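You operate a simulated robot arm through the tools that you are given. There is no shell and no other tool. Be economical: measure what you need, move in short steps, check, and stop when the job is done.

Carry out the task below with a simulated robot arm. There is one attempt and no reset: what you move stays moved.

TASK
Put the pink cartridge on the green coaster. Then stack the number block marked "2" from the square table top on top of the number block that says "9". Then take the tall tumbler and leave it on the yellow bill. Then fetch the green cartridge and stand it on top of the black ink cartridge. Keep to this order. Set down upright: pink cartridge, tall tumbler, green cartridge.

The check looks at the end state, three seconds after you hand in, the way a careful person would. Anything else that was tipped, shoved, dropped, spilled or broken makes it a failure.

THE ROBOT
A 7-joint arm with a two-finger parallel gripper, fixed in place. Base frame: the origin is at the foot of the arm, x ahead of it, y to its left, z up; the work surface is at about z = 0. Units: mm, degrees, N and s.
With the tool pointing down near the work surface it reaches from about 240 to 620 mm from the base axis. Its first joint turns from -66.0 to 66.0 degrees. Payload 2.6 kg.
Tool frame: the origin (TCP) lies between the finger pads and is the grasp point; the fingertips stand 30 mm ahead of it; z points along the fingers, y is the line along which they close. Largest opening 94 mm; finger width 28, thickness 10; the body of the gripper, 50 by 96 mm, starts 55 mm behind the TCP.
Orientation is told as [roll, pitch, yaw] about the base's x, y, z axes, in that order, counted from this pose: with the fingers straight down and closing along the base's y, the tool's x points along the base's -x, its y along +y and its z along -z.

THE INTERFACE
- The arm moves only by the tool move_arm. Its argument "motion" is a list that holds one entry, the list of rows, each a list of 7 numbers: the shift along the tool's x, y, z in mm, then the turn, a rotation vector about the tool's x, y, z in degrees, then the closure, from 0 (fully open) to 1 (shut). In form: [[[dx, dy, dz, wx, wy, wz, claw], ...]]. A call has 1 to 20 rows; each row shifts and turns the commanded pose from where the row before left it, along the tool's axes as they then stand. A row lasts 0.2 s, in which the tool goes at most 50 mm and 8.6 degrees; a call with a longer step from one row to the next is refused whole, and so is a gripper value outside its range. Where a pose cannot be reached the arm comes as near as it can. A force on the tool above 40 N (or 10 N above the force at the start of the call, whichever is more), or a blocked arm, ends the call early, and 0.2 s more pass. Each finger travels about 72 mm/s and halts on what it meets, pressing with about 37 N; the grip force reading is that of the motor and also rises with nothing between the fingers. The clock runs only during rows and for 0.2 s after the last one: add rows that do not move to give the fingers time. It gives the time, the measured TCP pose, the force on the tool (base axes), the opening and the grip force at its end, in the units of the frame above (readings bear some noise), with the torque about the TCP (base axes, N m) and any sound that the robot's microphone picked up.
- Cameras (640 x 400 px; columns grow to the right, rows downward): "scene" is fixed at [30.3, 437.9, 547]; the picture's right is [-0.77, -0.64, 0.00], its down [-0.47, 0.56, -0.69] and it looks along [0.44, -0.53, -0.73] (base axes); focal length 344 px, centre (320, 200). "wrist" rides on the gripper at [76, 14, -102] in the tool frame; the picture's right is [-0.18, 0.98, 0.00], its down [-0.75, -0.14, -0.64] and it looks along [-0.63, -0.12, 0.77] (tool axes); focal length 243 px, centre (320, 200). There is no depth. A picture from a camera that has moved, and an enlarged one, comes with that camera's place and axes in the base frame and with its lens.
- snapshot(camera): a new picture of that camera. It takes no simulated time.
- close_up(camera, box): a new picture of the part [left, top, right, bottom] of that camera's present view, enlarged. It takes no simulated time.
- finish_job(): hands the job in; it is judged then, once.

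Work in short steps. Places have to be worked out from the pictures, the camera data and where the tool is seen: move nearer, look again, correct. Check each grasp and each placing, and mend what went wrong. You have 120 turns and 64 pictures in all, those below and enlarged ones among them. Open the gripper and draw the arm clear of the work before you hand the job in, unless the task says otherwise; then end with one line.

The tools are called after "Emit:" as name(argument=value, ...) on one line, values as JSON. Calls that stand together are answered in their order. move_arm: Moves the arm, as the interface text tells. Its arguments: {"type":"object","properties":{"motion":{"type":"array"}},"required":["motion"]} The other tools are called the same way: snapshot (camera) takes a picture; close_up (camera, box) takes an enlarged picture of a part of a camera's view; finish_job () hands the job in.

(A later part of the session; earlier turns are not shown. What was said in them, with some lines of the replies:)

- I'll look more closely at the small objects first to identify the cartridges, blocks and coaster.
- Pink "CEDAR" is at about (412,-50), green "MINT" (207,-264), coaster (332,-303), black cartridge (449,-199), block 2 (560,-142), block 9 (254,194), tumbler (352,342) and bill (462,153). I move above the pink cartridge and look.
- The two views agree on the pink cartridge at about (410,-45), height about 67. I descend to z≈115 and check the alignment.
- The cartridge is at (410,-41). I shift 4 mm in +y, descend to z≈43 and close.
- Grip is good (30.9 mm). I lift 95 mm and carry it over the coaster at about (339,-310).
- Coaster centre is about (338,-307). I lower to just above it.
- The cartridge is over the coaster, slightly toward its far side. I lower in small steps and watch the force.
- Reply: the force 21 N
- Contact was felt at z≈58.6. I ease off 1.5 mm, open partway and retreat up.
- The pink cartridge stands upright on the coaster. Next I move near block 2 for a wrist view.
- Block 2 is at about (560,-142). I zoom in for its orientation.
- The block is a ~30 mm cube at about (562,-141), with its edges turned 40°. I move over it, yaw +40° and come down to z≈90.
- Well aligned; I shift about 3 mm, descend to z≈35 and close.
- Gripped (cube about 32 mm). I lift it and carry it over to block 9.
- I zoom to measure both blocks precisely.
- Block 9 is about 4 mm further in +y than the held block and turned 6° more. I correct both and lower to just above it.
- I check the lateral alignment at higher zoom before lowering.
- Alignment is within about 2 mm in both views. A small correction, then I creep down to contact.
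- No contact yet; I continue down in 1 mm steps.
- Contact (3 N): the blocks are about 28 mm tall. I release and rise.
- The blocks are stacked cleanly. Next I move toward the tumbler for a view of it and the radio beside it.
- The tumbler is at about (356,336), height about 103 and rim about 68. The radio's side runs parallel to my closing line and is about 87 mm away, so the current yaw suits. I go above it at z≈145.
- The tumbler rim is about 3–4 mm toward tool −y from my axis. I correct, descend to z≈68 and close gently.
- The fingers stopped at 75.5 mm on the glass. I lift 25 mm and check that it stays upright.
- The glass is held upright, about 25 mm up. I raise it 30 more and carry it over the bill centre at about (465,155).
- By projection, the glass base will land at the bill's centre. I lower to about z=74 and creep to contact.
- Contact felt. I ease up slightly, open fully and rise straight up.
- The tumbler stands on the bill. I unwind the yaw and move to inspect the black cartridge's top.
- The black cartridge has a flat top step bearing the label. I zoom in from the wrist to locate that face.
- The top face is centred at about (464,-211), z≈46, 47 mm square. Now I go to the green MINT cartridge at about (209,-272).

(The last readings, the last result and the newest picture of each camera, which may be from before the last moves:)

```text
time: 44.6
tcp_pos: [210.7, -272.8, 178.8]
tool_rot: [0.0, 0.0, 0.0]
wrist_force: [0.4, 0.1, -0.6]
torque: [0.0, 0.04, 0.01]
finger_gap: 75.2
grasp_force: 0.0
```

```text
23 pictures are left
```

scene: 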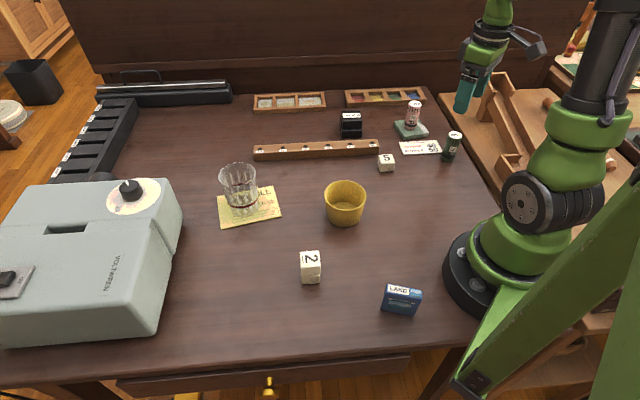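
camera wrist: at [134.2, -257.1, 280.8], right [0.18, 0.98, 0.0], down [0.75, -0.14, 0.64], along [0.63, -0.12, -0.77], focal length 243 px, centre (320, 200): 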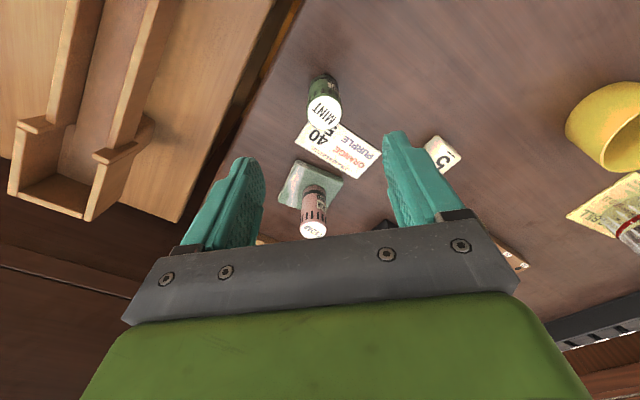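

MINT is at about (209,-270). I descend to z≈43 and close.

Emit:
move_arm(motion=[[[1.5, 2.8, 25, 0, 0, 0, 0.2], [0, 0, 30, 0, 0, 0, 0.2], [0, 0, 30, 0, 0, 0, 0.2], [0, 0, 30, 0, 0, 0, 0.2], [0, 0, 20, 0, 0, 0, 0.2], [0, 0, 0, 0, 0, 0, 0.2], [0, 0, 0, 0, 0, 0, 0.4], [0, 0, 0, 0, 0, 0, 0.6], [0, 0, 0, 0, 0, 0, 0.8], [0, 0, 0, 0, 0, 0, 0.8], [0, 0, 0, 0, 0, 0, 0.8]]])

Emit:
snapshot(camera="wrist")

```text
time: 47.0
tcp_pos: [208.0, -270.1, 43.5]
tool_rot: [0.0, 0.1, -0.1]
wrist_force: [-0.3, 0.3, -0.8]
torque: [0.0, -0.02, -0.01]
finger_gap: 31.0
grasp_force: 36.5
```

```text
22 pictures are left
camera wrist: at [131.6, -254.4, 145.2], right [0.18, 0.98, 0.0], down [0.75, -0.14, 0.64], along [0.63, -0.12, -0.77], focal length 243 px, centre (320, 200)
```

wrist: 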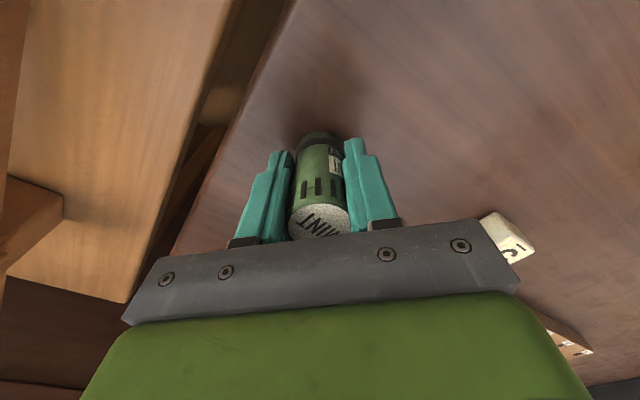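

Gripped at 31 mm. I lift to z≈160 and carry it over the black cartridge.

Emit:
move_arm(motion=[[[0, 0, -20, 0, 0, 0, 0.8], [0, 0, -35, 0, 0, 0, 0.8], [0, 0, -35, 0, 0, 0, 0.8], [0, 0, -27, 0, 0, 0, 0.8], [-20, 5, 0, 0, 0, 0, 0.8], [-26, 6, 0, 0, 0, 0, 0.8], [-26, 6, 0, 0, 0, 0, 0.8], [-26, 6, 0, 0, 0, 0, 0.8], [-26, 6, 0, 0, 0, 0, 0.8], [-26, 6, 0, 0, 0, 0, 0.8], [-26, 6, 0, 0, 0, 0, 0.8], [-26, 6, 0, 0, 0, 0, 0.8], [-26, 6, 0, 0, 0, 0, 0.8], [-26, 6, 0, 0, 0, 0, 0.8], [-1.5, 0, 0, 0, 0, 0, 0.8], [0, 0, 0, 0, 0, 0, 0.8]]])

Emit:
snapshot(camera="wrist")

Emit:
close_up(camera="scene", box=[280, 60, 440, 160])

```text
time: 50.4
tcp_pos: [463.2, -209.8, 160.4]
tool_rot: [0.0, 0.0, -0.1]
wrist_force: [0.2, -0.2, -1.3]
torque: [0.04, -0.02, 0.03]
finger_gap: 31.0
grasp_force: 36.7
```

```text
21 pictures are left
camera wrist: at [387.6, -194.6, 262.0], right [0.18, 0.98, 0.0], down [0.75, -0.14, 0.64], along [0.63, -0.12, -0.77], focal length 243 px, centre (320, 200)
```

wrist: 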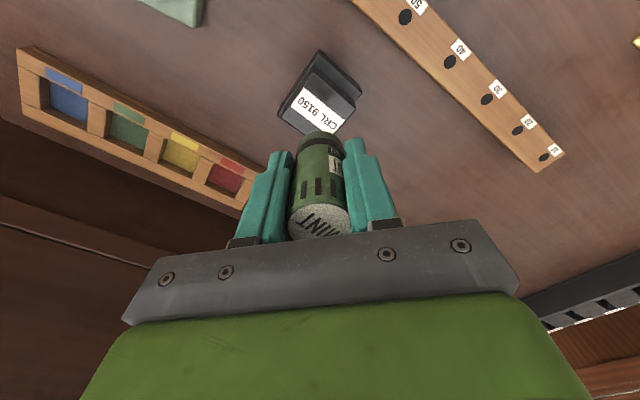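

```text
4.00 times, centred on (360, 110) of scene
camera zoom: at [30.3, 437.9, 547.0], right [-0.77, -0.64, 0.0], down [-0.47, 0.56, -0.69], along [0.44, -0.53, -0.73], focal length 1376 px, centre (160, 560)
```

zoom: 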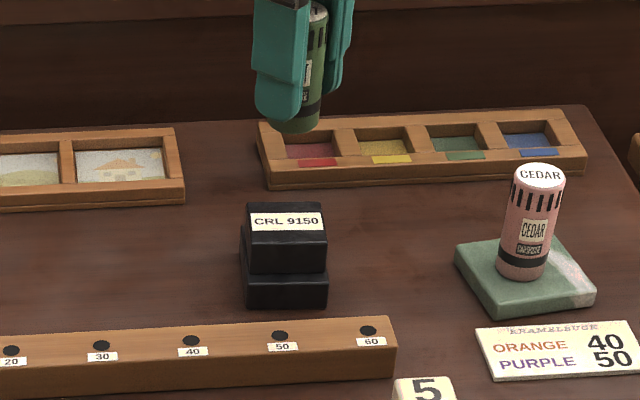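

I lower to about 8 mm above the top face and check alignment.

Emit:
move_arm(motion=[[[0, -1, 25, 0, 0, 0, 0.8], [0, 0, 20, 0, 0, 0, 0.8], [0, 0, 15, 0, 0, 0, 0.8], [0, 0, 3, 0, 0, 0, 0.8], [0, 0, 0, 0, 0, 0, 0.8]]])

Emit:
close_up(camera="wrist", box=[256, 80, 384, 160])

Emit:
close_up(camera="scene", box=[309, 85, 389, 145])

```text
time: 51.6
tcp_pos: [464.2, -210.9, 98.7]
tool_rot: [0.0, -0.1, 0.0]
wrist_force: [-0.3, 0.5, -1.2]
torque: [-0.02, 0.02, -0.04]
finger_gap: 30.8
grasp_force: 37.2
```

```text
5.00 times, centred on (320, 120) of wrist
camera zoom: at [387.6, -195.7, 199.6], right [0.18, 0.98, 0.0], down [0.75, -0.14, 0.64], along [0.63, -0.12, -0.77], focal length 1213 px, centre (320, 600)
```

zoom: 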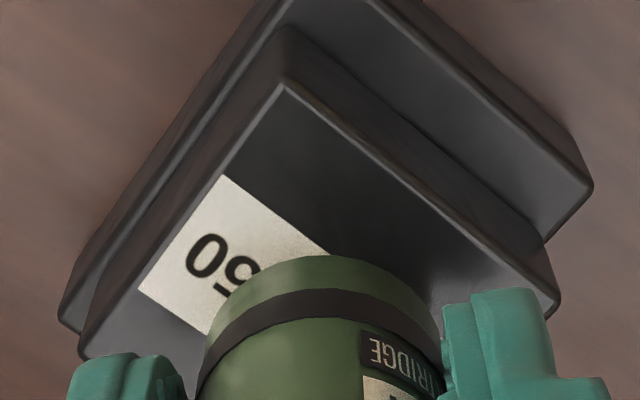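

```text
6.67 times, centred on (349, 115) of scene
camera zoom: at [30.3, 437.9, 547.0], right [-0.77, -0.64, 0.0], down [-0.47, 0.56, -0.69], along [0.44, -0.53, -0.73], focal length 2293 px, centre (127, 767)
```

zoom: 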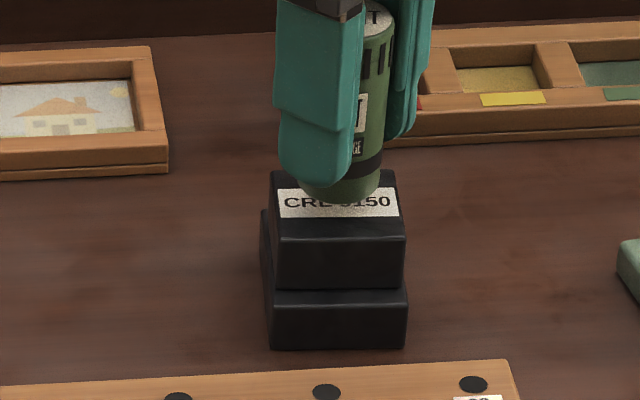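

Both views show it centred. I creep down to contact.

Emit:
move_arm(motion=[[[0, 0, 4, 0, 0, 0, 0.8], [0, 0, 2, 0, 0, 0, 0.8], [0, 0, 1, 0, 0, 0, 0.8], [0, 0, 1, 0, 0, 0, 0.8]]])

```text
time: 52.6
tcp_pos: [464.1, -209.9, 89.5]
tool_rot: [0.0, 0.0, 0.0]
wrist_force: [0.2, -0.1, -0.6]
torque: [-0.01, -0.04, 0.02]
finger_gap: 31.1
grasp_force: 36.7
```

Emit:
move_arm(motion=[[[0, 0, 1, 0, 0, 0, 0.8], [0, 0, 1, 0, 0, 0, 0.8]]])

```text
time: 53.2
tcp_pos: [465.0, -210.6, 88.6]
tool_rot: [0.1, -0.1, 0.0]
wrist_force: [-2.0, 1.0, 7.2]
torque: [0.08, 0.15, 0.0]
finger_gap: 31.4
grasp_force: 37.2
```

Contact (7 N). I ease slightly, open and rise.

Emit:
move_arm(motion=[[[0, 0, -0.5, 0, 0, 0, 0.8], [0, 0, 0, 0, 0, 0, 0.6], [0, 0, 0, 0, 0, 0, 0.5], [0, 0, 0, 0, 0, 0, 0.35], [0, 0, 0, 0, 0, 0, 0.3], [0, 0, 0, 0, 0, 0, 0.3], [0, 0, -15, 0, 0, 0, 0.3], [0, 0, -30, 0, 0, 0, 0.3], [0, 0, -45, 0, 0, 0, 0.3], [0, 0, -45, 0, 0, 0, 0.3], [20, 40, 0, 0, 0, 0, 0.3], [20, 40, 0, 0, 0, 0, 0.3], [20, 40, 0, 0, 0, 0, 0.1], [0, 0, 0, 0, 0, 0, 0], [0, 0, 0, 0, 0, 0, 0]]])

Emit:
snapshot(camera="scene")

Emit:
close_up(camera="scene", box=[280, 60, 480, 185])

```text
time: 56.4
tcp_pos: [404.9, -91.4, 223.8]
tool_rot: [0.0, 0.0, 0.0]
wrist_force: [-0.1, 0.8, 0.2]
torque: [-0.02, -0.02, -0.01]
finger_gap: 94.1
grasp_force: 0.1
```

```text
17 pictures are left
```

scene: 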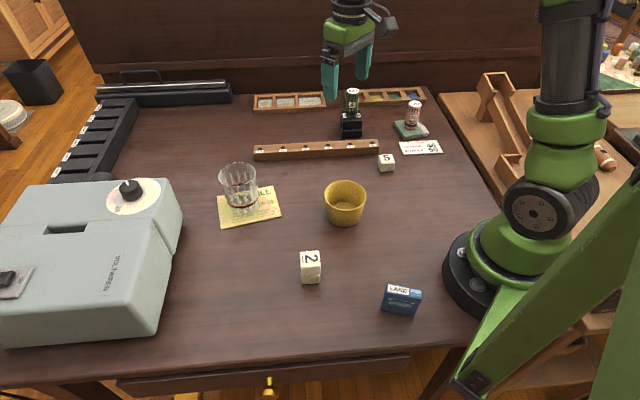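

```text
3.20 times, centred on (380, 122) of scene
camera zoom: at [30.3, 437.9, 547.0], right [-0.77, -0.64, 0.0], down [-0.47, 0.56, -0.69], along [0.44, -0.53, -0.73], focal length 1101 px, centre (128, 448)
```

zoom: 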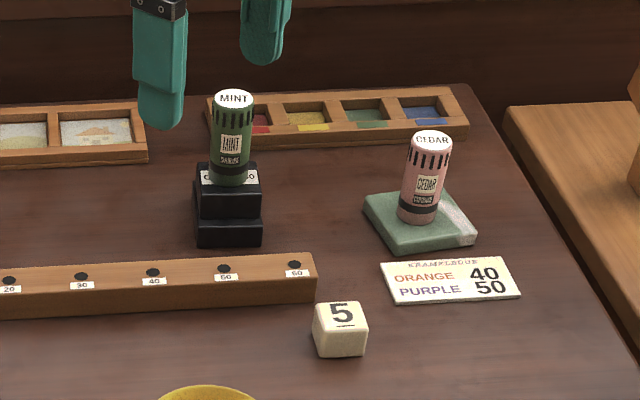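

All four placements look right and upright, the gripper is open, and the arm is clear. I hand in.

Emit:
finish_job()

```text
The job is handed in.
```

All four placements were made in the order you gave: the pink cartridge on the green coaster, block 2 on block 9, the tall tumbler on the yellow bill and the green cartridge on the black ink cartridge. In the last pictures everything stood upright and nothing else looked disturbed.
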